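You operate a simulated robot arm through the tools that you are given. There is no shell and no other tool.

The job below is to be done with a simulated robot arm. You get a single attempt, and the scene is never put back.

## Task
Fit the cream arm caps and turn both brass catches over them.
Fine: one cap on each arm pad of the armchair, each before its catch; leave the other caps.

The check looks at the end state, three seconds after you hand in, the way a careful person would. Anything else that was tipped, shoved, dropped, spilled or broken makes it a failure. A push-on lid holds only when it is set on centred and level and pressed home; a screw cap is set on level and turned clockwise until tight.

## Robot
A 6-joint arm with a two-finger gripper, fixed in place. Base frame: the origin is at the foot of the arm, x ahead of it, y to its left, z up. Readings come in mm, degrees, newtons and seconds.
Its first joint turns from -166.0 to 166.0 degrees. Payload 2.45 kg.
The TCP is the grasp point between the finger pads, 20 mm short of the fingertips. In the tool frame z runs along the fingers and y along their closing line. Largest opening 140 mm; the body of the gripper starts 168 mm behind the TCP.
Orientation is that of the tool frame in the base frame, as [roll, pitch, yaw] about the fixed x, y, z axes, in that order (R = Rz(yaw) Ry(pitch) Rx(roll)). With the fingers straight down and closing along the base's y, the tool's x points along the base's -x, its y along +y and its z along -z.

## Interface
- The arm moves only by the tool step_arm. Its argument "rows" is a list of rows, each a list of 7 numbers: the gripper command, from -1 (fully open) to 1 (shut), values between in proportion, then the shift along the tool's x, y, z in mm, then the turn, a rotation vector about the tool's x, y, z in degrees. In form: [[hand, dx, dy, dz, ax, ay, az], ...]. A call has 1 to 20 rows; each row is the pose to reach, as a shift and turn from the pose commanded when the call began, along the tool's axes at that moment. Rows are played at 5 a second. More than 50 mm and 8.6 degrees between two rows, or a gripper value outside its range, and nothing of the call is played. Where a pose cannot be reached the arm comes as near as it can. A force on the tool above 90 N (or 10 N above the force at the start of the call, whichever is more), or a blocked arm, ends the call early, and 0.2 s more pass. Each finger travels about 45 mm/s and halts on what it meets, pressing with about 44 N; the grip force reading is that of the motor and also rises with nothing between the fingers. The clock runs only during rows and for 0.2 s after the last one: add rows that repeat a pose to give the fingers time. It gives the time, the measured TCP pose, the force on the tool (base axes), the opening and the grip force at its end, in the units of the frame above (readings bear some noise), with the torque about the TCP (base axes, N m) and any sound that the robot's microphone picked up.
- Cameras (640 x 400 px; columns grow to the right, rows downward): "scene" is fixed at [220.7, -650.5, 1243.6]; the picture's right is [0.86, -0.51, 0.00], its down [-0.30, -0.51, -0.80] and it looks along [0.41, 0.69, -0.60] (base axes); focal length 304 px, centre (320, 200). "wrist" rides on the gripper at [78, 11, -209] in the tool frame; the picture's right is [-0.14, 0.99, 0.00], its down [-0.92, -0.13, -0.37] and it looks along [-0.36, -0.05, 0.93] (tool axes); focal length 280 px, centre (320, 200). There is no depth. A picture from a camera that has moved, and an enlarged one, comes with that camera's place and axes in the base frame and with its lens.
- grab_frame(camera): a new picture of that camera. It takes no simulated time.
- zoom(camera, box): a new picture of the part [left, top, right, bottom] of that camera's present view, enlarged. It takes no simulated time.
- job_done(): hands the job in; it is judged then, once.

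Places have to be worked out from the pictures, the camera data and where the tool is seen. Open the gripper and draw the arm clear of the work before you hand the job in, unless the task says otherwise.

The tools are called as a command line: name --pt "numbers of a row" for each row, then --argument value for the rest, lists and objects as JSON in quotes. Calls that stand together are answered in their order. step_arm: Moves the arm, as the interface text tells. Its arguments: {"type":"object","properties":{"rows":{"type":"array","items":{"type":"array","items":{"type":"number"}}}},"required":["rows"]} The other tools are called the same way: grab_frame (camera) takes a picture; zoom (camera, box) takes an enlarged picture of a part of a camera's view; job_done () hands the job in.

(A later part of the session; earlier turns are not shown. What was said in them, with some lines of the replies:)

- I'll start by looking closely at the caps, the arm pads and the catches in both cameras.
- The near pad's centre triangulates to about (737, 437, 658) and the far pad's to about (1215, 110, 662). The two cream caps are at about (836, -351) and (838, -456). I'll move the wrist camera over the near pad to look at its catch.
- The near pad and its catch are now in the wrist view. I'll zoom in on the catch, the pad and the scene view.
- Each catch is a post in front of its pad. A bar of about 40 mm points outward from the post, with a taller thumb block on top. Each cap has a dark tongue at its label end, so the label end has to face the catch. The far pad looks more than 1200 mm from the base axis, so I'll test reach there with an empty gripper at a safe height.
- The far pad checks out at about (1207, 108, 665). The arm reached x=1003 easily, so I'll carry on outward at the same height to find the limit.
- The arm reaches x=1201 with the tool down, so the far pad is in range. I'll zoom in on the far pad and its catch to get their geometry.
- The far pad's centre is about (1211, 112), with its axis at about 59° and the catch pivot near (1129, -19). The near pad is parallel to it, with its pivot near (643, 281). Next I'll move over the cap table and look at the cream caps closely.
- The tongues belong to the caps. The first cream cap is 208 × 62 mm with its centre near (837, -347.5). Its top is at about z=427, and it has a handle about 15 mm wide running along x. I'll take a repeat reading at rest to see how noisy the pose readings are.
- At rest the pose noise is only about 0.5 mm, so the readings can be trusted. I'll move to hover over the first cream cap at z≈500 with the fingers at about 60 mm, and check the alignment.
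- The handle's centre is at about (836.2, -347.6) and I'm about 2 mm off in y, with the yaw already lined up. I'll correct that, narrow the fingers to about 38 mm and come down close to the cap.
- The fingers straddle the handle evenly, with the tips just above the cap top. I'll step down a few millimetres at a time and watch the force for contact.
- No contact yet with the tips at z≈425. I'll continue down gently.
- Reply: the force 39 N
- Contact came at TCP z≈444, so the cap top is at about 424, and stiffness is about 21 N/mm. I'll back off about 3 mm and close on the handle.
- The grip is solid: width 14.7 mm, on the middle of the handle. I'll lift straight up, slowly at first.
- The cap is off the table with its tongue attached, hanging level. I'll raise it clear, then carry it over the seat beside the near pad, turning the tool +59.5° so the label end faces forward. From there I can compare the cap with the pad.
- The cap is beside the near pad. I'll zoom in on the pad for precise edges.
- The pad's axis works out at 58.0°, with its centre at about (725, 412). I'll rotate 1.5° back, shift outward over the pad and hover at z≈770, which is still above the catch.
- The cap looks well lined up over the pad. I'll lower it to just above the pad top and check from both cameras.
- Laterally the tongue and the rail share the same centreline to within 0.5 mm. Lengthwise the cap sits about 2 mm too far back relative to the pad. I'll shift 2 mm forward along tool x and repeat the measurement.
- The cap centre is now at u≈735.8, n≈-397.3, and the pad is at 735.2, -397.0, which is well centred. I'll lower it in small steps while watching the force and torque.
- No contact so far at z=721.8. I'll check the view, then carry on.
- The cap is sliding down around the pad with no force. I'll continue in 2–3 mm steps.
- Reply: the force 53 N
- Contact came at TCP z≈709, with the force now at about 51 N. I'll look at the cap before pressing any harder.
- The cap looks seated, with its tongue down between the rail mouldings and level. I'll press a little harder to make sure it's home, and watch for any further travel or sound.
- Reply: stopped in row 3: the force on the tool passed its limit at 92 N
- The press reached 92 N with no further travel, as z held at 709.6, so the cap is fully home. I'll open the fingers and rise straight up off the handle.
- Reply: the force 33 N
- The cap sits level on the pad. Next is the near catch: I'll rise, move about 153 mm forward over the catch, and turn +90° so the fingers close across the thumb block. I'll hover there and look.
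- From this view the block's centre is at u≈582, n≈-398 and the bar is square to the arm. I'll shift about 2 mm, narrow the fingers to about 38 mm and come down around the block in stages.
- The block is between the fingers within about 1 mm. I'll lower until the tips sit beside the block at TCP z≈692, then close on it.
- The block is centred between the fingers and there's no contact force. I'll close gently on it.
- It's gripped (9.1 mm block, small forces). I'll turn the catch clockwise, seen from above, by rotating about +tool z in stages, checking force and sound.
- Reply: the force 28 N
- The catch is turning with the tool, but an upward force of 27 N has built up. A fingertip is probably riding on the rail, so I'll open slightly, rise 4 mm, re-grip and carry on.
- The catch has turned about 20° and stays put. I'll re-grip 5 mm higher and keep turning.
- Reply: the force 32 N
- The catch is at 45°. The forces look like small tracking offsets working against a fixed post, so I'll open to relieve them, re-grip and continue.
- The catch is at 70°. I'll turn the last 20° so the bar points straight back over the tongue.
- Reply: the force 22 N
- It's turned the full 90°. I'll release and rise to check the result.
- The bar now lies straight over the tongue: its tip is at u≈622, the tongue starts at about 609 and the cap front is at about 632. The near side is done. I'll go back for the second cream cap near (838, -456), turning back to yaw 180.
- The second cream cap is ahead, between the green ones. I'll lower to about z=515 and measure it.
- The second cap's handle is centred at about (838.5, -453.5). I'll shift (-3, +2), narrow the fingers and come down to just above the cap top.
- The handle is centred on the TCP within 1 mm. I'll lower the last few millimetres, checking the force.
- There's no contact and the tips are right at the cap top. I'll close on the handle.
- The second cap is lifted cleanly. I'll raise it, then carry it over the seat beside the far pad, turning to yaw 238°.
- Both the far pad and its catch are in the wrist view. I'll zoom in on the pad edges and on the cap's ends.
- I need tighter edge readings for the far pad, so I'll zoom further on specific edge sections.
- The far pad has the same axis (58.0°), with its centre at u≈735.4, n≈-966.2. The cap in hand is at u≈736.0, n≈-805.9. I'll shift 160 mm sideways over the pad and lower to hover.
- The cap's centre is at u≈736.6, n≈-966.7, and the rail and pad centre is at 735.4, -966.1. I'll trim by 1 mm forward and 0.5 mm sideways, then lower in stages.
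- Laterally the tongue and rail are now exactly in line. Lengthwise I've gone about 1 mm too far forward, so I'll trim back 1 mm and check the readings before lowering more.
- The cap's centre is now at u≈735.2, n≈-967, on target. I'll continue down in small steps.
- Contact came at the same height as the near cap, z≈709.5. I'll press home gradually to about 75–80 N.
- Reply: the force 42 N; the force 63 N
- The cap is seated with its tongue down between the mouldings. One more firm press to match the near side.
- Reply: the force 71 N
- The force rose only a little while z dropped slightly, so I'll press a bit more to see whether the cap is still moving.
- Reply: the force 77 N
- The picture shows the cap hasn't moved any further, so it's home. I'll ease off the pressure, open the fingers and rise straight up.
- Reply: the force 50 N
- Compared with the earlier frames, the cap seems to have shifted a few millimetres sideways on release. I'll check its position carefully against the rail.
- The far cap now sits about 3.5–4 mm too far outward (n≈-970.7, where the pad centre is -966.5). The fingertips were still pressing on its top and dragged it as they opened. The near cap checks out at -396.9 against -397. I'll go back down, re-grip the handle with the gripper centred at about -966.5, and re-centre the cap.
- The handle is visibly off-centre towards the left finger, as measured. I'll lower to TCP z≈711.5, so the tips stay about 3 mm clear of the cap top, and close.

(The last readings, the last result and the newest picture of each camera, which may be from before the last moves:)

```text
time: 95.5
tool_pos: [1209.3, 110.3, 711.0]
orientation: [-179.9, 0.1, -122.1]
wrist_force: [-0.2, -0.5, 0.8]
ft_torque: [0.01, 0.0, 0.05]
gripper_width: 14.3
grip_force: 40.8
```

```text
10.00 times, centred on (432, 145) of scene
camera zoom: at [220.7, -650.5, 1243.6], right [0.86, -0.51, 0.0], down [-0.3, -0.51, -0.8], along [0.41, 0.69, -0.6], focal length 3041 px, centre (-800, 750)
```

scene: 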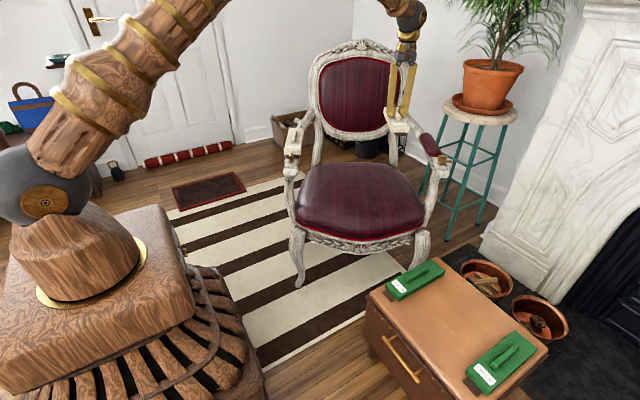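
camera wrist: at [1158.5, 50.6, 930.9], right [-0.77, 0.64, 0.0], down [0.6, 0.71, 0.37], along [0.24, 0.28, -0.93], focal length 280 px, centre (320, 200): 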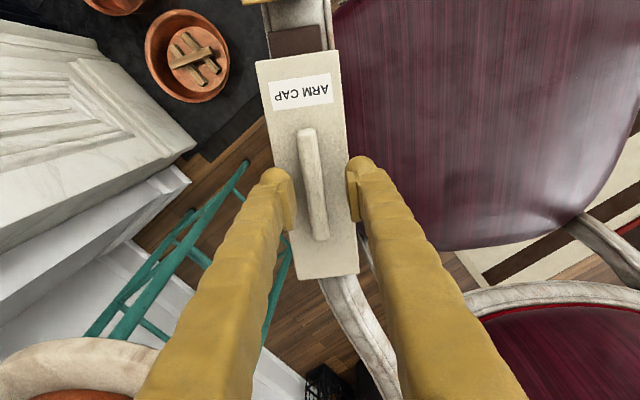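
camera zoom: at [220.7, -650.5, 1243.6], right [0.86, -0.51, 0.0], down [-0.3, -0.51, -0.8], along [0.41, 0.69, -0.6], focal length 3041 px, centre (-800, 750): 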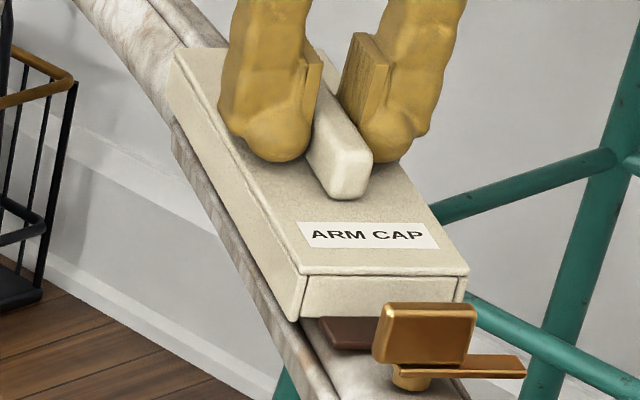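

Closing slid the cap back to centre: tongue at n=-966.5, rail at -966.4. I'll press it down again to about 50 N, return to zero force, and only then open.

step_arm --pt "1 0 0 1 0 0 0" --pt "1 0 0 2 0 0 0" --pt "1 0 0 2.8 0 0 0" --pt "1 0 0 2.8 0 0 0"

step_arm --pt "1 0 0 -1 0 0 0" --pt "1 0 0 -2 0 0 0" --pt "1 0 0 -2.6 0 0 0" --pt "1 0 0 -2.6 0 0 0"

zoom --camera "wrist" --box '[220, 100, 420, 240]'

zoom --camera "scene" --box '[412, 125, 452, 165]'

```text
time: 96.5
tool_pos: [1210.4, 110.8, 709.9]
orientation: [-179.7, 0.2, -122.0]
wrist_force: [-7.7, 3.6, 33.7]
ft_torque: [-0.05, 0.11, -0.01]
gripper_width: 14.2
grip_force: 40.8
```

```text
time: 97.5
tool_pos: [1210.5, 110.9, 709.6]
orientation: [-179.9, 0.3, -122.0]
wrist_force: [5.8, 3.4, 20.5]
ft_torque: [0.08, -0.11, 0.0]
gripper_width: 14.5
grip_force: 40.4
```

```text
2.86 times, centred on (320, 170) of wrist
camera zoom: at [1158.5, 49.7, 918.8], right [-0.77, 0.64, 0.0], down [0.6, 0.71, 0.37], along [0.24, 0.28, -0.93], focal length 801 px, centre (320, 286)
```

zoom: 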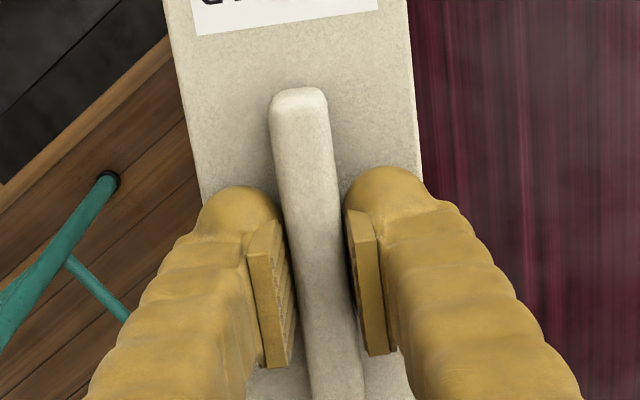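

```text
10.00 times, centred on (432, 145) of scene
camera zoom: at [220.7, -650.5, 1243.6], right [0.86, -0.51, 0.0], down [-0.3, -0.51, -0.8], along [0.41, 0.69, -0.6], focal length 3041 px, centre (-800, 750)
```

zoom: 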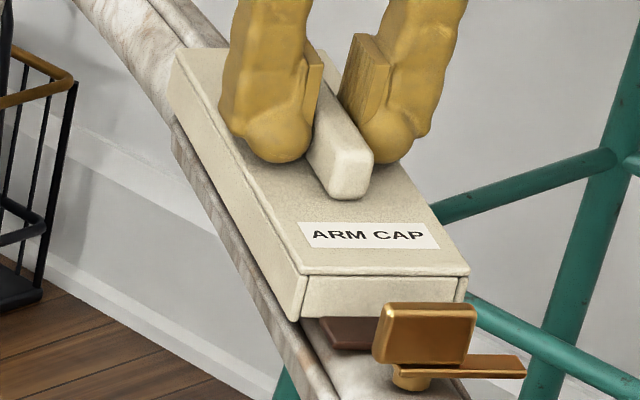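

There's still 20 N of downward load (some hysteresis in the arm). I'll ease up further until the load is near zero before opening.

step_arm --pt "1 0 0 -0.8 0 0 0" --pt "1 0 0 -0.8 0 0 0"

```text
time: 98.1
tool_pos: [1210.2, 110.6, 710.4]
orientation: [180.0, 0.1, -122.0]
wrist_force: [3.1, 0.5, 6.7]
ft_torque: [0.06, -0.02, 0.0]
gripper_width: 14.4
grip_force: 40.2
```

step_arm --pt "1 0 0 -0.4 0 0 0" --pt "1 0 0 -0.4 0 0 0"

zoom --camera "wrist" --box '[240, 0, 400, 100]'

```text
time: 98.7
tool_pos: [1209.0, 111.3, 711.3]
orientation: [-179.9, 0.1, -122.0]
wrist_force: [0.2, -0.8, 0.2]
ft_torque: [-0.01, 0.03, 0.0]
gripper_width: 14.5
grip_force: 40.5
```

```text
4.00 times, centred on (320, 50) of wrist
camera zoom: at [1158.0, 49.7, 919.8], right [-0.77, 0.64, 0.0], down [0.6, 0.71, 0.37], along [0.24, 0.28, -0.93], focal length 1122 px, centre (320, 800)
```

zoom: 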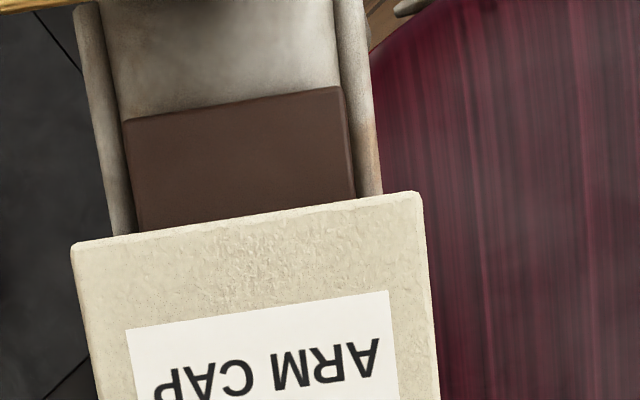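

The load is zero and the cap is centred. I'll open now without moving and check that it stays put.

step_arm --pt "0.7 0 0 0 0 0 0" --pt "0.4 0 0 0 0 0 0" --pt "0.4 0 0 0 0 0 0" --pt "0.4 0 0 0 0 0 0"

zoom --camera "wrist" --box '[240, 0, 400, 100]'

zoom --camera "scene" --box '[412, 125, 452, 165]'

```text
time: 99.7
tool_pos: [1209.4, 111.2, 712.1]
orientation: [-179.9, 0.2, -122.1]
wrist_force: [0.2, 0.5, 0.0]
ft_torque: [-0.01, 0.02, 0.01]
gripper_width: 41.9
grip_force: 0.1
```

```text
4.00 times, centred on (320, 50) of wrist
camera zoom: at [1158.1, 49.7, 920.3], right [-0.77, 0.64, 0.0], down [0.6, 0.71, 0.37], along [0.24, 0.28, -0.93], focal length 1122 px, centre (320, 800)
```

zoom: 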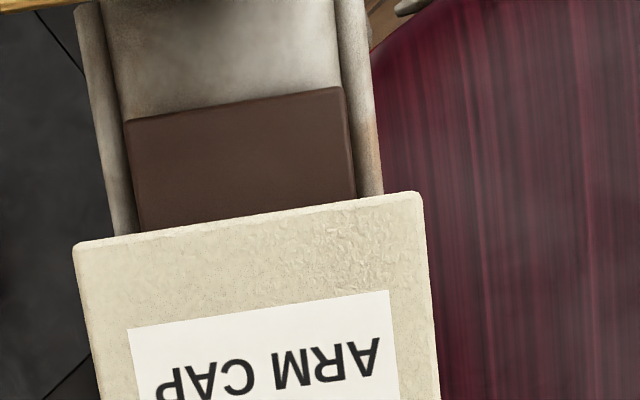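

```text
10.00 times, centred on (432, 145) of scene
camera zoom: at [220.7, -650.5, 1243.6], right [0.86, -0.51, 0.0], down [-0.3, -0.51, -0.8], along [0.41, 0.69, -0.6], focal length 3041 px, centre (-800, 750)
```

zoom: 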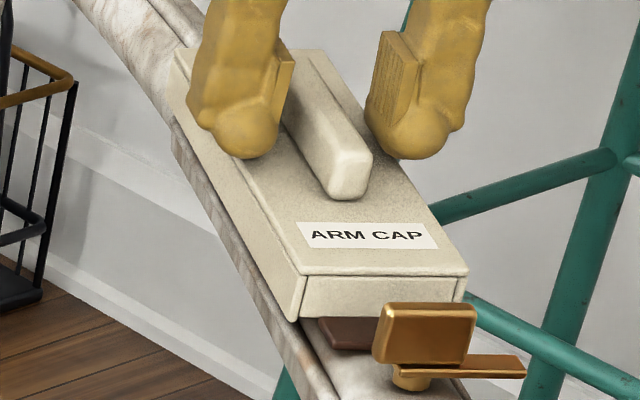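

The far cap stayed centred this time. Now the far catch: I'll rise, move forward over it, and turn -90° to yaw 148° so the fingers straddle the block.

step_arm --pt "0.4 0 0 -10 0 0 0" --pt "0.4 0 0 -30 0 0 0" --pt "0.3 0 0 -60 0 0 0" --pt "0.1 0 0 -82 0 0 0" --pt "0 15 0 -82 0 0 8" --pt "0 30 0 -82 0 0 16" --pt "0 45 0 -82 0 0 24" --pt "0 60 0 -82 0 0 32" --pt "0 75 0 -82 0 0 40" --pt "0 90 0 -82 0 0 48" --pt "0 105 0 -82 0 0 56" --pt "0 120 0 -82 0 0 64" --pt "0 135 0 -82 0 0 72" --pt "0 147 0 -82 0 0 80" --pt "0 152 0.6 -82 0 0 86" --pt "0 152 0.6 -82 0 0 90" --pt "0 152 0.6 -82 0 0 90" --pt "0 152 0.6 -82 0 0 90"

grab_frame --camera "wrist"

zoom --camera "wrist" --box '[240, 120, 400, 220]'

grab_frame --camera "scene"

```text
time: 103.5
tool_pos: [1127.7, -18.5, 793.9]
orientation: [179.9, 0.1, 147.9]
wrist_force: [-0.5, 0.0, 0.8]
ft_torque: [0.0, -0.02, 0.0]
gripper_width: 70.0
grip_force: 0.0
```

```text
taken
camera wrist: at [1067.1, 31.7, 1001.8], right [0.64, 0.77, 0.0], down [0.71, -0.6, 0.37], along [0.29, -0.24, -0.93], focal length 280 px, centre (320, 200)
```

wrist: 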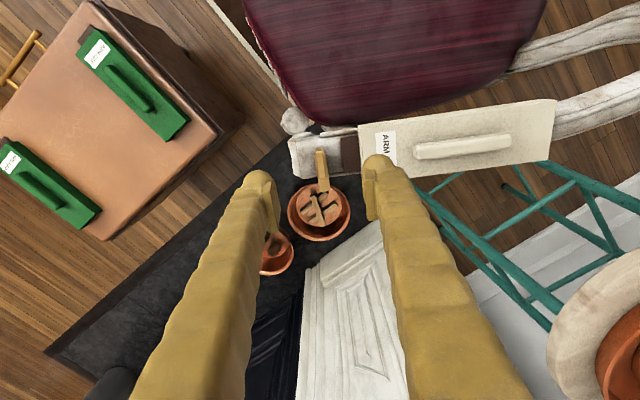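

```text
4.00 times, centred on (320, 170) of wrist
camera zoom: at [1067.1, 31.7, 1001.8], right [0.64, 0.77, 0.0], down [0.71, -0.6, 0.37], along [0.29, -0.24, -0.93], focal length 1122 px, centre (320, 320)
```

zoom: 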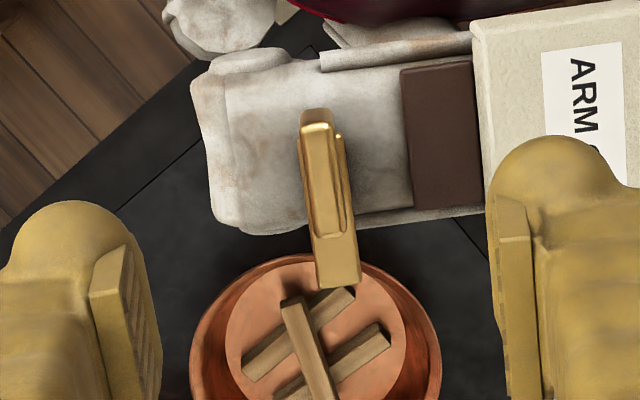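

```text
taken
```

scene: 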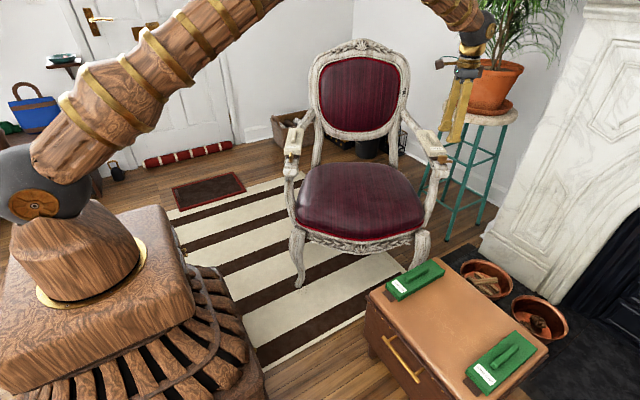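

The block's centre is at u≈582.5, n≈-965.5, with the TCP within 1 mm of it. I'll narrow the fingers and come down around the block.

step_arm --pt "0.2 0 0.6 15 0 0 0" --pt "0.46 0 0.6 35 0 0 0" --pt "0.46 0 0.6 55 0 0 0" --pt "0.46 0 0.6 72 0 0 0" --pt "0.46 0 0.6 72 0 0 0"

zoom --camera "wrist" --box '[240, 120, 400, 220]'

zoom --camera "scene" --box '[412, 130, 468, 170]'

```text
time: 104.7
tool_pos: [1128.7, -17.7, 721.5]
orientation: [179.8, 0.1, 148.0]
wrist_force: [-0.6, 0.0, 0.6]
ft_torque: [0.02, -0.02, 0.01]
gripper_width: 37.9
grip_force: 0.1
```

```text
4.00 times, centred on (320, 170) of wrist
camera zoom: at [1066.3, 31.8, 929.1], right [0.64, 0.77, 0.0], down [0.71, -0.6, 0.37], along [0.29, -0.24, -0.93], focal length 1122 px, centre (320, 320)
```

zoom: 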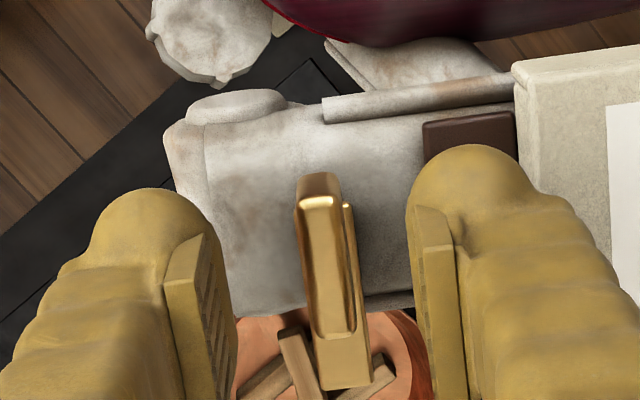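

```text
10.00 times, centred on (440, 150) of scene
camera zoom: at [220.7, -650.5, 1243.6], right [0.86, -0.51, 0.0], down [-0.3, -0.51, -0.8], along [0.41, 0.69, -0.6], focal length 3041 px, centre (-880, 700)
```

zoom: 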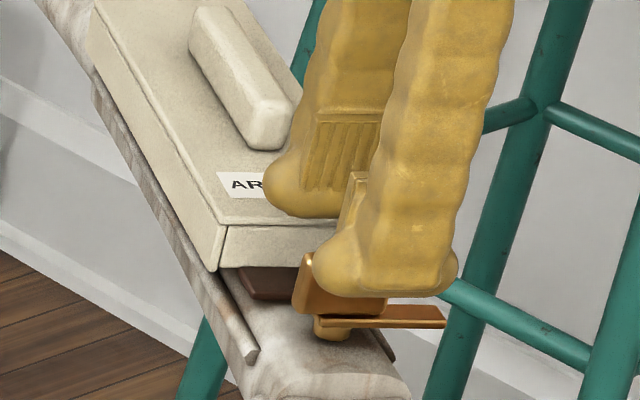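

The block is centred between the fingers, so I'll lower 24 mm and close on it.

step_arm --pt "0.46 0 0 8 0 0 0" --pt "0.46 0 0 16 0 0 0" --pt "0.46 0 0 24 0 0 0" --pt "0.46 0 0 24 0 0 0"

step_arm --pt "0.6 0 0 0 0 0 0" --pt "0.75 0 0 0 0 0 0" --pt "0.9 0 0 0 0 0 0" --pt "1 0 0 0 0 0 0" --pt "1 0 0 0 0 0 0" --pt "1 0 0 0 0 0 0"

zoom --camera "wrist" --box '[240, 120, 400, 220]'

zoom --camera "scene" --box '[412, 130, 468, 170]'

```text
time: 105.7
tool_pos: [1127.8, -17.3, 696.3]
orientation: [179.8, 0.2, 148.0]
wrist_force: [-0.2, -0.8, 0.0]
ft_torque: [-0.01, 0.0, 0.01]
gripper_width: 37.8
grip_force: 0.0
```

```text
time: 107.1
tool_pos: [1128.4, -16.6, 697.1]
orientation: [179.8, 0.0, 148.0]
wrist_force: [18.1, 19.1, 0.2]
ft_torque: [0.15, -0.19, 0.08]
gripper_width: 9.0
grip_force: 36.8
```

```text
4.00 times, centred on (320, 170) of wrist
camera zoom: at [1066.6, 32.9, 905.0], right [0.64, 0.77, 0.0], down [0.71, -0.6, 0.37], along [0.29, -0.23, -0.93], focal length 1122 px, centre (320, 320)
```

zoom: 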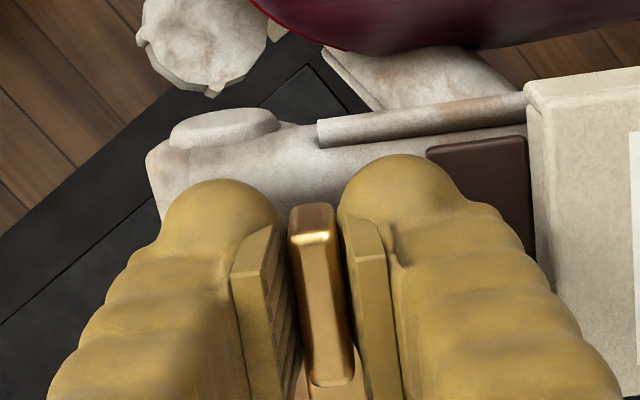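

```text
10.00 times, centred on (440, 150) of scene
camera zoom: at [220.7, -650.5, 1243.6], right [0.86, -0.51, 0.0], down [-0.3, -0.51, -0.8], along [0.41, 0.69, -0.6], focal length 3041 px, centre (-880, 700)
```

zoom: 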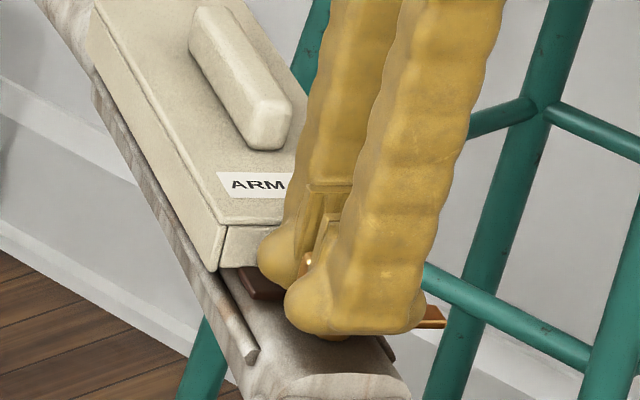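

It's gripped, with about 26 N along +u, which means the block sits about 1.2 mm further back than the TCP. I'll shift 1.1 mm to centre on it, then turn the first 20° counter-clockwise.

step_arm --pt "1 0 0.6 0 0 0 0" --pt "1 0 1.1 0 0 0 0" --pt "1 0 1.1 0 0 0 0"

step_arm --pt "1 0 0 0 0 0 -4" --pt "1 0 0 0 0 0 -8" --pt "1 0 0 0 0 0 -12" --pt "1 0 0 0 0 0 -16" --pt "1 0 0 0 0 0 -20" --pt "1 0 0 0 0 0 -20"

zoom --camera "wrist" --box '[240, 120, 400, 220]'

zoom --camera "scene" --box '[412, 130, 468, 170]'

```text
time: 107.9
tool_pos: [1128.5, -17.0, 697.1]
orientation: [179.8, 0.0, 148.0]
wrist_force: [3.0, 14.5, -0.5]
ft_torque: [0.15, 0.01, 0.06]
gripper_width: 9.1
grip_force: 36.4
```

```text
time: 109.3
tool_pos: [1130.2, -17.7, 698.0]
orientation: [180.0, 0.1, 168.0]
wrist_force: [-26.3, -13.5, -0.2]
ft_torque: [-0.05, 0.56, -0.04]
gripper_width: 9.1
grip_force: 36.4
```

```text
4.00 times, centred on (320, 170) of wrist
camera zoom: at [1054.3, 8.7, 905.2], right [0.34, 0.94, 0.0], down [0.87, -0.32, 0.37], along [0.35, -0.12, -0.93], focal length 1122 px, centre (320, 320)
```

zoom: 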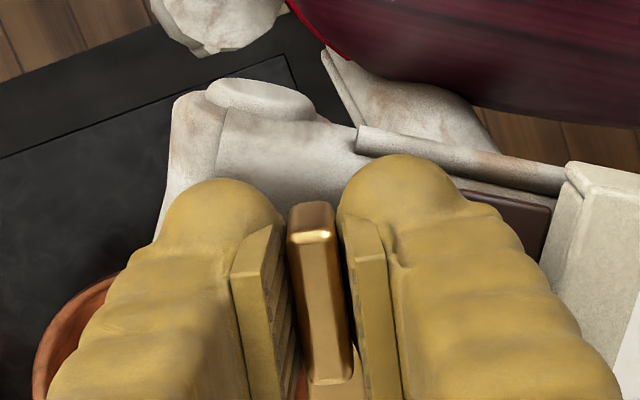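

```text
10.00 times, centred on (440, 150) of scene
camera zoom: at [220.7, -650.5, 1243.6], right [0.86, -0.51, 0.0], down [-0.3, -0.51, -0.8], along [0.41, 0.69, -0.6], focal length 3041 px, centre (-880, 700)
```

zoom: 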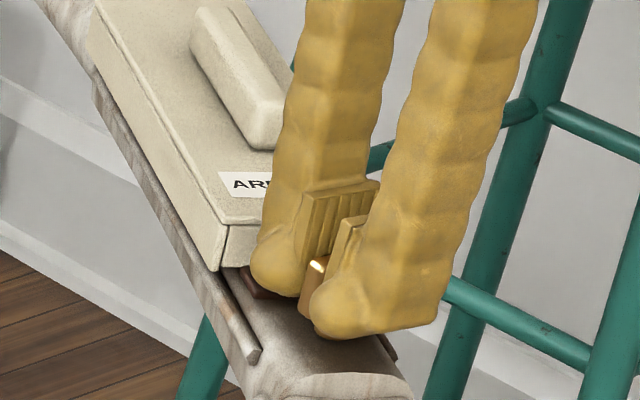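

Turned 20°. I'll open to relieve the side load, re-grip, and turn another 25°.

step_arm --pt "0.8 0 0 0 0 0 0" --pt "0.7 0 0 0 0 0 0" --pt "0.7 0 0 0 0 0 0"

zoom --camera "wrist" --box '[240, 120, 400, 220]'

```text
time: 110.1
tool_pos: [1130.0, -17.1, 697.3]
orientation: [179.9, 0.2, 168.0]
wrist_force: [-0.6, -0.3, -0.7]
ft_torque: [0.0, 0.01, 0.02]
gripper_width: 21.1
grip_force: 0.0
```

```text
4.00 times, centred on (320, 170) of wrist
camera zoom: at [1054.6, 9.8, 905.5], right [0.34, 0.94, 0.0], down [0.87, -0.32, 0.37], along [0.35, -0.12, -0.93], focal length 1122 px, centre (320, 320)
```

zoom: 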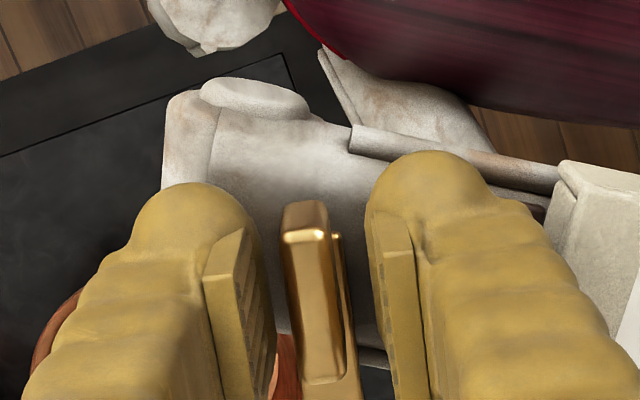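

step_arm --pt "0.7 0 -1 0 0 0 0" --pt "0.85 0 -1 0 0 0 0" --pt "1 0 -1 0 0 0 0" --pt "1 0 -1 0 0 0 0" --pt "1 0 -1 0 0 0 0" --pt "1 0 -1 0 0 0 -5" --pt "1 0 -1 0 0 0 -10" --pt "1 0 -1 0 0 0 -15" --pt "1 0 -1 0 0 0 -20" --pt "1 0 -1 0 0 0 -25" --pt "1 0 -1 0 0 0 -25"

step_arm --pt "0.8 0 0 0 0 0 0" --pt "0.7 0 0 0 0 0 0" --pt "0.7 0 0 0 0 0 0"

zoom --camera "wrist" --box '[240, 120, 400, 220]'

zoom --camera "scene" --box '[412, 130, 468, 170]'

```text
time: 112.5
tool_pos: [1128.6, -17.7, 698.0]
orientation: [-180.0, 0.2, -167.0]
wrist_force: [-16.3, -31.0, 10.2]
ft_torque: [-0.48, 0.84, -0.03]
gripper_width: 9.0
grip_force: 36.8
```

```text
time: 113.3
tool_pos: [1130.4, -16.7, 697.6]
orientation: [180.0, 0.2, -167.0]
wrist_force: [-0.3, 0.4, 0.3]
ft_torque: [-0.02, 0.0, 0.0]
gripper_width: 20.7
grip_force: 0.1
```

```text
4.00 times, centred on (320, 170) of wrist
camera zoom: at [1050.3, -24.3, 905.5], right [-0.09, 1.0, 0.0], down [0.92, 0.08, 0.37], along [0.37, 0.03, -0.93], focal length 1122 px, centre (320, 320)
```

zoom: 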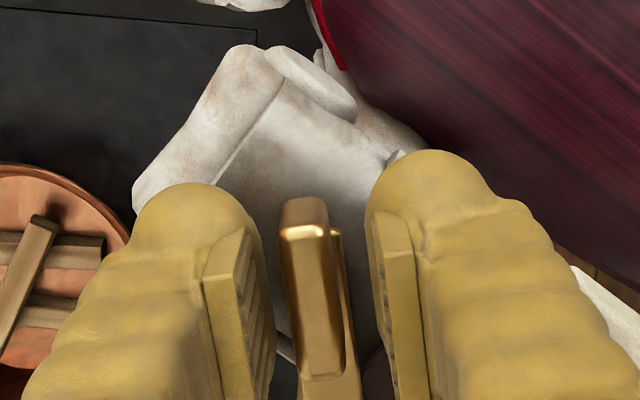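

```text
10.00 times, centred on (440, 150) of scene
camera zoom: at [220.7, -650.5, 1243.6], right [0.86, -0.51, 0.0], down [-0.3, -0.51, -0.8], along [0.41, 0.69, -0.6], focal length 3041 px, centre (-880, 700)
```

zoom: 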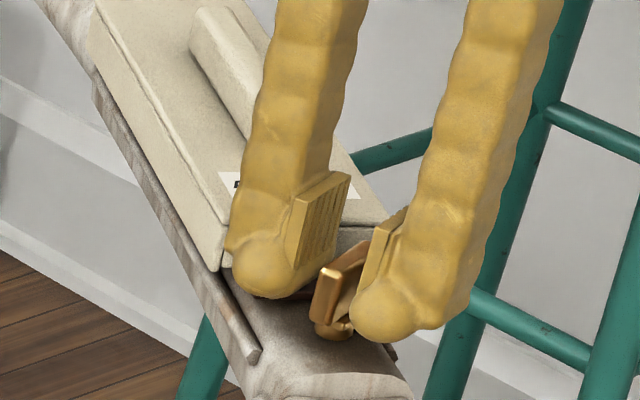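

The catch is at 45°. I'll nudge the TCP about 1 mm toward the pivot, re-grip, and turn another 25°.

step_arm --pt "0.7 1 -1.2 0 0 0 0" --pt "0.85 1 -1.2 0 0 0 0" --pt "1 1 -1.2 0 0 0 0" --pt "1 1 -1.2 0 0 0 0" --pt "1 1 -1.2 0 0 0 0" --pt "1 1 -1.2 0 0 0 -5" --pt "1 1 -1.2 0 0 0 -10" --pt "1 1 -1.2 0 0 0 -15" --pt "1 1 -1.2 0 0 0 -20" --pt "1 1 -1.2 0 0 0 -25" --pt "1 1 -1.2 0 0 0 -25"

step_arm --pt "0.8 0 0 0 0 0 0" --pt "0.7 0 0 0 0 0 0" --pt "0.7 0 0 0 0 0 0"

zoom --camera "wrist" --box '[240, 120, 400, 220]'

zoom --camera "scene" --box '[412, 130, 468, 170]'

```text
time: 115.7
tool_pos: [1127.8, -19.1, 696.7]
orientation: [-179.9, 0.1, -142.0]
wrist_force: [18.9, -12.3, -0.5]
ft_torque: [-0.02, -0.32, -0.04]
gripper_width: 9.2
grip_force: 36.3
```

```text
time: 116.5
tool_pos: [1128.8, -19.2, 697.9]
orientation: [180.0, 0.3, -142.0]
wrist_force: [-0.1, 0.0, -0.6]
ft_torque: [0.02, -0.05, 0.0]
gripper_width: 20.7
grip_force: 0.0
```

```text
4.00 times, centred on (320, 170) of wrist
camera zoom: at [1059.0, -59.0, 905.8], right [-0.5, 0.87, 0.0], down [0.8, 0.47, 0.37], along [0.32, 0.19, -0.93], focal length 1122 px, centre (320, 320)
```

zoom: 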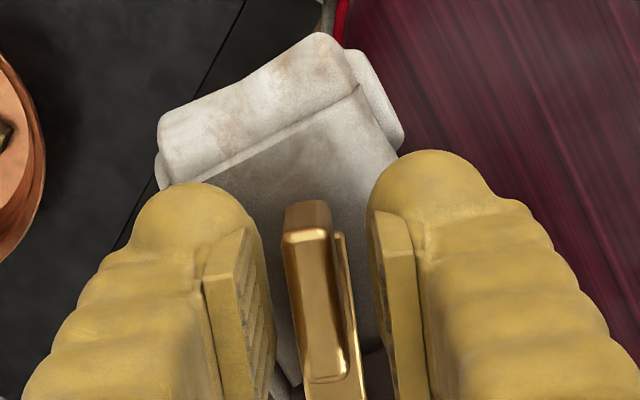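

```text
10.00 times, centred on (440, 150) of scene
camera zoom: at [220.7, -650.5, 1243.6], right [0.86, -0.51, 0.0], down [-0.3, -0.51, -0.8], along [0.41, 0.69, -0.6], focal length 3041 px, centre (-880, 700)
```

zoom: 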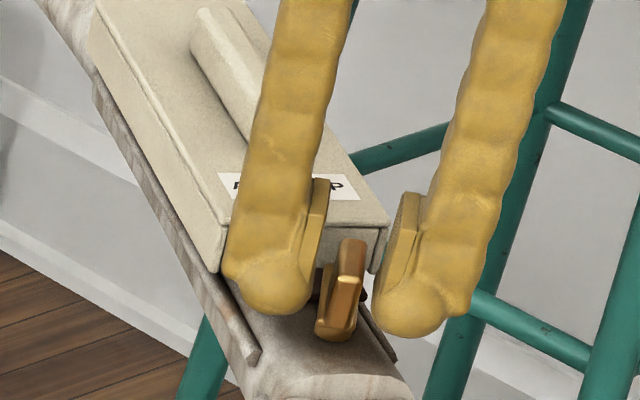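

It's at 70°. I'll make a 1 mm lateral trim, re-grip, and turn the final 20°.

step_arm --pt "0.7 0 -0.9 0 0 0 0" --pt "0.85 0 -0.9 0 0 0 0" --pt "1 0 -0.9 0 0 0 0" --pt "1 0 -0.9 0 0 0 0" --pt "1 0 -0.9 0 0 0 0" --pt "1 0 -0.9 0 0 0 -4" --pt "1 0 -0.9 0 0 0 -8" --pt "1 0 -0.9 0 0 0 -12" --pt "1 0 -0.9 0 0 0 -16" --pt "1 0 -0.9 0 0 0 -20" --pt "1 0 -0.9 0 0 0 -20"

step_arm --pt "0.8 0 0 0 0 0 0" --pt "0.6 0 0 0 0 0 0" --pt "0.45 0 0 0 0 0 0" --pt "0.45 0 0 0 0 0 0"

step_arm --pt "0.45 0 0 -10 0 0 0" --pt "0.45 0 0 -30 0 0 0" --pt "0.3 0 0 -60 0 0 0" --pt "0 0 0 -100 0 0 0" --pt "0 0 0 -100 0 0 0"

zoom --camera "wrist" --box '[240, 120, 400, 220]'

zoom --camera "scene" --box '[412, 130, 468, 170]'

grab_frame --camera "wrist"

```text
time: 118.9
tool_pos: [1129.8, -19.6, 696.6]
orientation: [-179.9, 0.2, -122.0]
wrist_force: [13.5, -1.6, -0.2]
ft_torque: [0.02, -0.15, 0.02]
gripper_width: 9.3
grip_force: 36.6
```

```text
time: 119.9
tool_pos: [1129.2, -19.5, 697.3]
orientation: [-179.9, 0.1, -122.1]
wrist_force: [0.3, 0.2, -0.2]
ft_torque: [-0.01, 0.0, -0.02]
gripper_width: 38.5
grip_force: 0.1
```

```text
time: 121.1
tool_pos: [1129.6, -19.3, 797.1]
orientation: [-179.9, 0.1, -122.0]
wrist_force: [-1.1, 0.2, 0.2]
ft_torque: [0.01, 0.0, 0.0]
gripper_width: 69.8
grip_force: 0.2
```

```text
4.00 times, centred on (320, 170) of wrist
camera zoom: at [1077.4, -80.5, 1006.4], right [-0.77, 0.64, 0.0], down [0.6, 0.71, 0.37], along [0.24, 0.28, -0.93], focal length 1122 px, centre (320, 320)
```

zoom: 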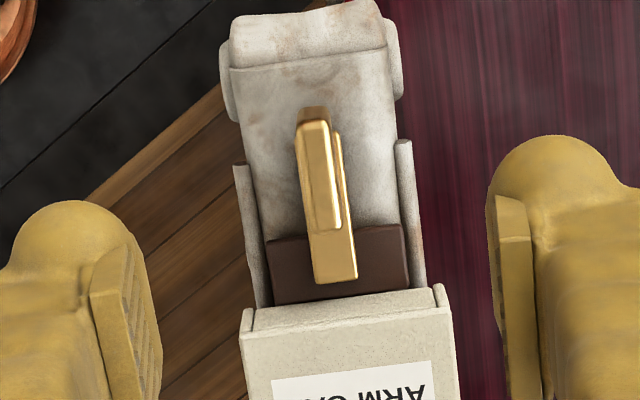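

```text
10.00 times, centred on (440, 150) of scene
camera zoom: at [220.7, -650.5, 1243.6], right [0.86, -0.51, 0.0], down [-0.3, -0.51, -0.8], along [0.41, 0.69, -0.6], focal length 3041 px, centre (-880, 700)
```

zoom: 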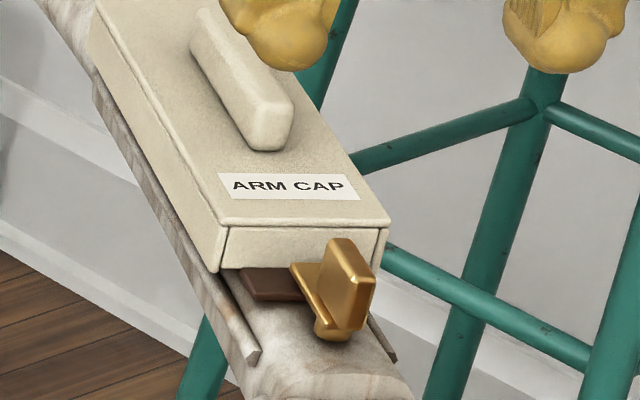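

```text
taken
camera wrist: at [1077.4, -80.5, 1006.4], right [-0.77, 0.64, 0.0], down [0.6, 0.71, 0.37], along [0.24, 0.28, -0.93], focal length 280 px, centre (320, 200)
```

wrist: 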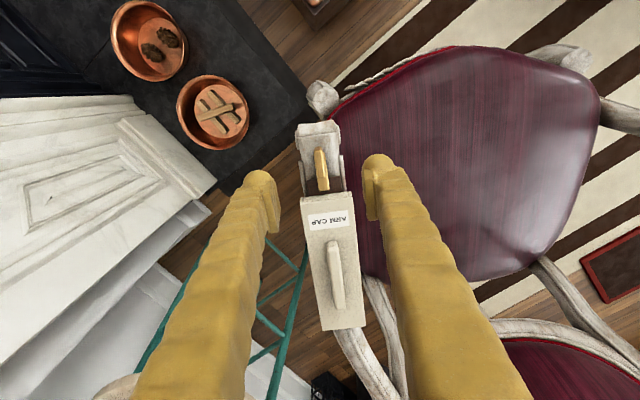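

The far bar now lies over the tongue, in line with the arm, and the cap's centre is still at n=-966.2. I'll rise and draw the arm back to a clear position near where it started, then check everything.

step_arm --pt "0 0 0 -40 0 0 0" --pt "-0.3 0 0 -80 0 0 0" --pt "-0.6 0 0 -120 0 0 0" --pt "-1 -10 40 -150 0 0 0" --pt "-1 -21 82 -155 0 0 0" --pt "-1 -31 123 -155 0 0 0" --pt "-1 -41 164 -155 0 0 0" --pt "-1 -51 205 -155 0 0 0" --pt "-1 -62 246 -155 0 0 0" --pt "-1 -72 287 -155 0 0 0" --pt "-1 -82 325 -155 0 0 0" --pt "-1 -82 325 -155 0 0 0"

grab_frame --camera "scene"

zoom --camera "scene" --box '[412, 130, 452, 170]'

zoom --camera "scene" --box '[272, 125, 312, 165]'

grab_frame --camera "wrist"

zoom --camera "scene" --box '[360, 240, 560, 400]'

```text
refused: row 4 steps farther than a row can; nothing moved
```

```text
taken
```

scene: 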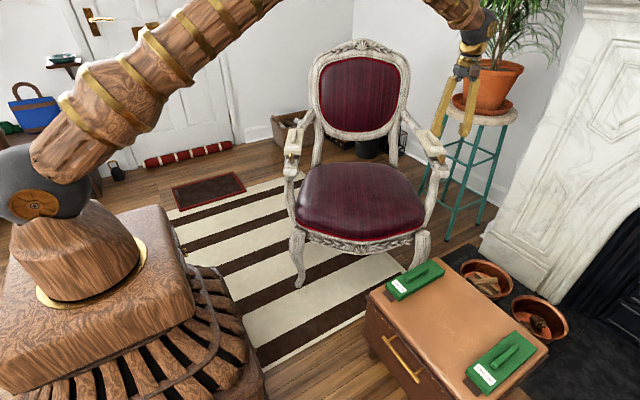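

```text
10.00 times, centred on (432, 150) of scene
camera zoom: at [220.7, -650.5, 1243.6], right [0.86, -0.51, 0.0], down [-0.3, -0.51, -0.8], along [0.41, 0.69, -0.6], focal length 3041 px, centre (-800, 700)
```

zoom: 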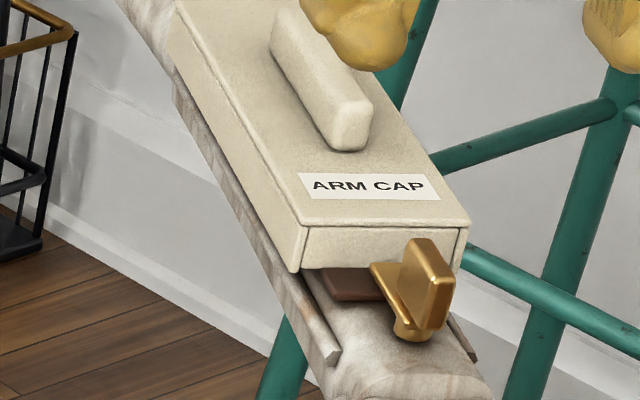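

```text
10.00 times, centred on (292, 145) of scene
camera zoom: at [220.7, -650.5, 1243.6], right [0.86, -0.51, 0.0], down [-0.3, -0.51, -0.8], along [0.41, 0.69, -0.6], focal length 3041 px, centre (600, 750)
```

zoom: 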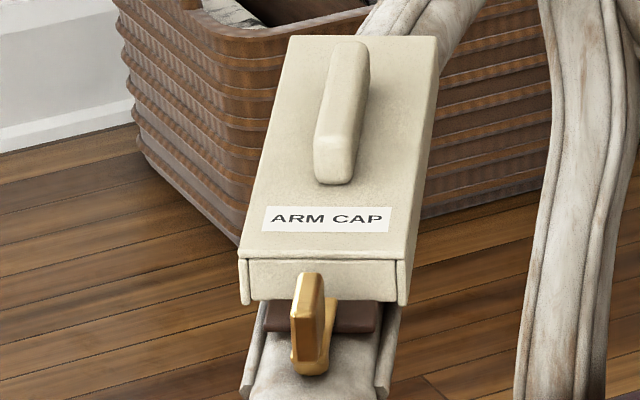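

```text
taken
camera wrist: at [1077.4, -80.5, 1006.4], right [-0.77, 0.64, 0.0], down [0.6, 0.71, 0.37], along [0.24, 0.28, -0.93], focal length 280 px, centre (320, 200)
```

wrist: 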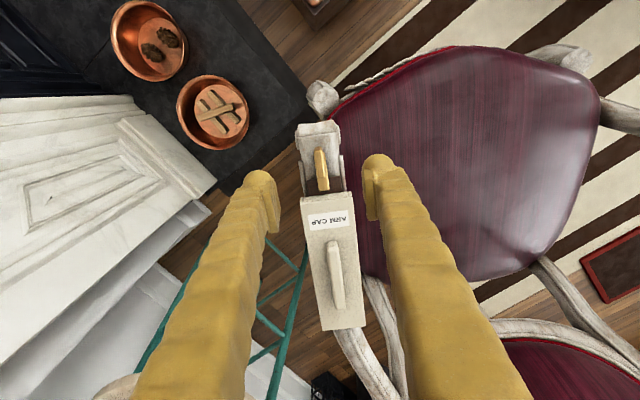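

```text
2.50 times, centred on (460, 320) of scene
camera zoom: at [220.7, -650.5, 1243.6], right [0.86, -0.51, 0.0], down [-0.3, -0.51, -0.8], along [0.41, 0.69, -0.6], focal length 760 px, centre (-30, -100)
```

zoom: 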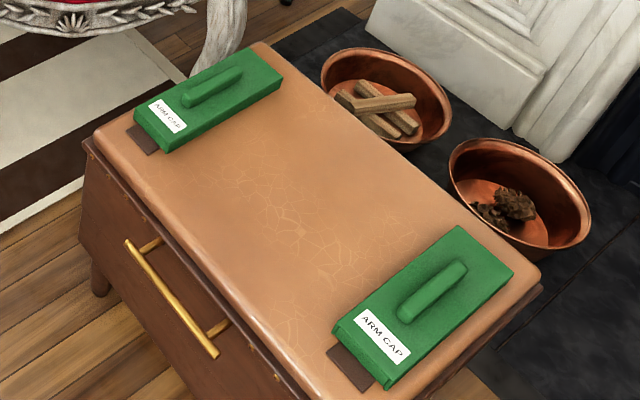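

Both caps sit level with their bars over the tongues, and the green caps are untouched. The retreat was refused because one step was too long, so I'll repeat it with smaller steps.

step_arm --pt "0 0 0 -35 0 0 0" --pt "-0.3 0 0 -70 0 0 0" --pt "-0.6 0 0 -105 0 0 0" --pt "-1 0 0 -140 0 0 0" --pt "-1 -10 38 -150 0 0 0" --pt "-1 -20 76 -155 0 0 0" --pt "-1 -30 114 -155 0 0 0" --pt "-1 -40 152 -155 0 0 0" --pt "-1 -50 190 -155 0 0 0" --pt "-1 -58 228 -155 0 0 0" --pt "-1 -66 266 -155 0 0 0" --pt "-1 -74 300 -155 0 0 0" --pt "-1 -82 325 -155 0 0 0" --pt "-1 -82 325 -155 0 0 0"

grab_frame --camera "scene"

zoom --camera "scene" --box '[412, 125, 468, 165]'

zoom --camera "scene" --box '[272, 125, 312, 165]'

grab_frame --camera "wrist"

```text
time: 124.1
tool_pos: [896.8, 222.3, 953.1]
orientation: [-179.9, 0.3, -122.0]
wrist_force: [-0.1, 0.1, 0.2]
ft_torque: [-0.01, -0.02, 0.02]
gripper_width: 140.1
grip_force: 0.0
```

```text
taken
```

scene: 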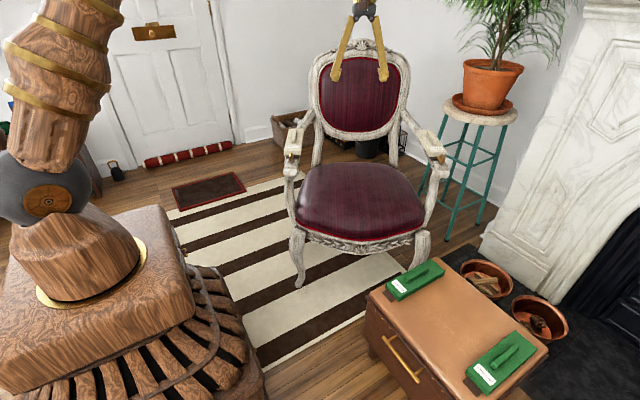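

```text
10.00 times, centred on (440, 145) of scene
camera zoom: at [220.7, -650.5, 1243.6], right [0.86, -0.51, 0.0], down [-0.3, -0.51, -0.8], along [0.41, 0.69, -0.6], focal length 3041 px, centre (-880, 750)
```

zoom: 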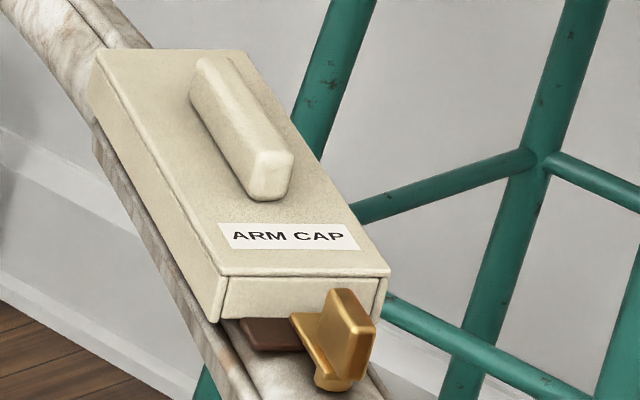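

```text
10.00 times, centred on (292, 145) of scene
camera zoom: at [220.7, -650.5, 1243.6], right [0.86, -0.51, 0.0], down [-0.3, -0.51, -0.8], along [0.41, 0.69, -0.6], focal length 3041 px, centre (600, 750)
```

zoom: 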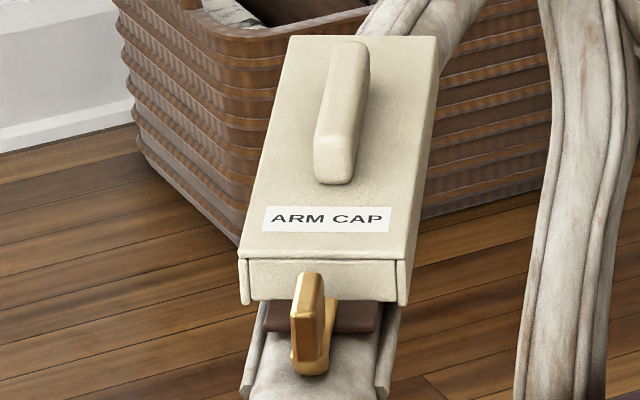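

```text
taken
camera wrist: at [844.5, 161.5, 1161.5], right [-0.77, 0.64, 0.0], down [0.6, 0.71, 0.37], along [0.24, 0.28, -0.93], focal length 280 px, centre (320, 200)
```

wrist: 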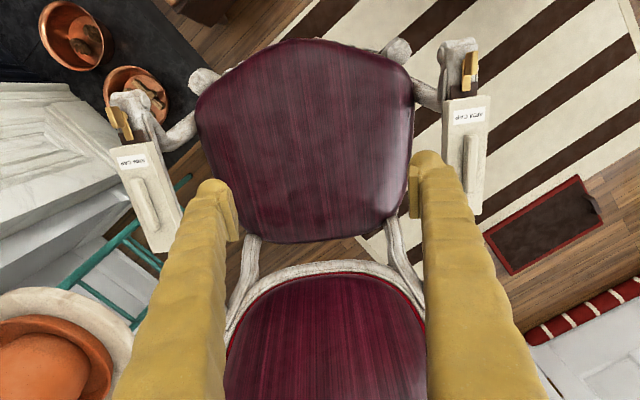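

Both cream caps are centred and level on the arm pads, label end forward, and each brass bar is turned over its tongue. The green caps and everything else are undisturbed, the gripper is open, and the arm is clear at its starting position. I'm handing the job in.

job_done

```text
The job is handed in.
```

Both cream caps are on the armchair's arm pads, label end forward, and both brass catches are turned over them. I've handed the job in but haven't seen the check's result.

- **Caps:** both are level, centred on their pads to within about 1 mm, and pressed down until they stopped moving. The far cap slid about 4 mm sideways when I first let go. I re-gripped it, centred it again and pressed it down, and the second time it stayed put.
- **Catches:** each was turned 90°, so its bar lies over the dark tongue at the front of the cap.
- **Everything else:** the green caps are untouched on the table, and I saw nothing tipped or knocked over. The near cap and catch looked about half a millimetre different in the last pictures, so the chair may have moved that much while I turned the far catch.
- **Arm:** the gripper is open and the arm is back near where it started.
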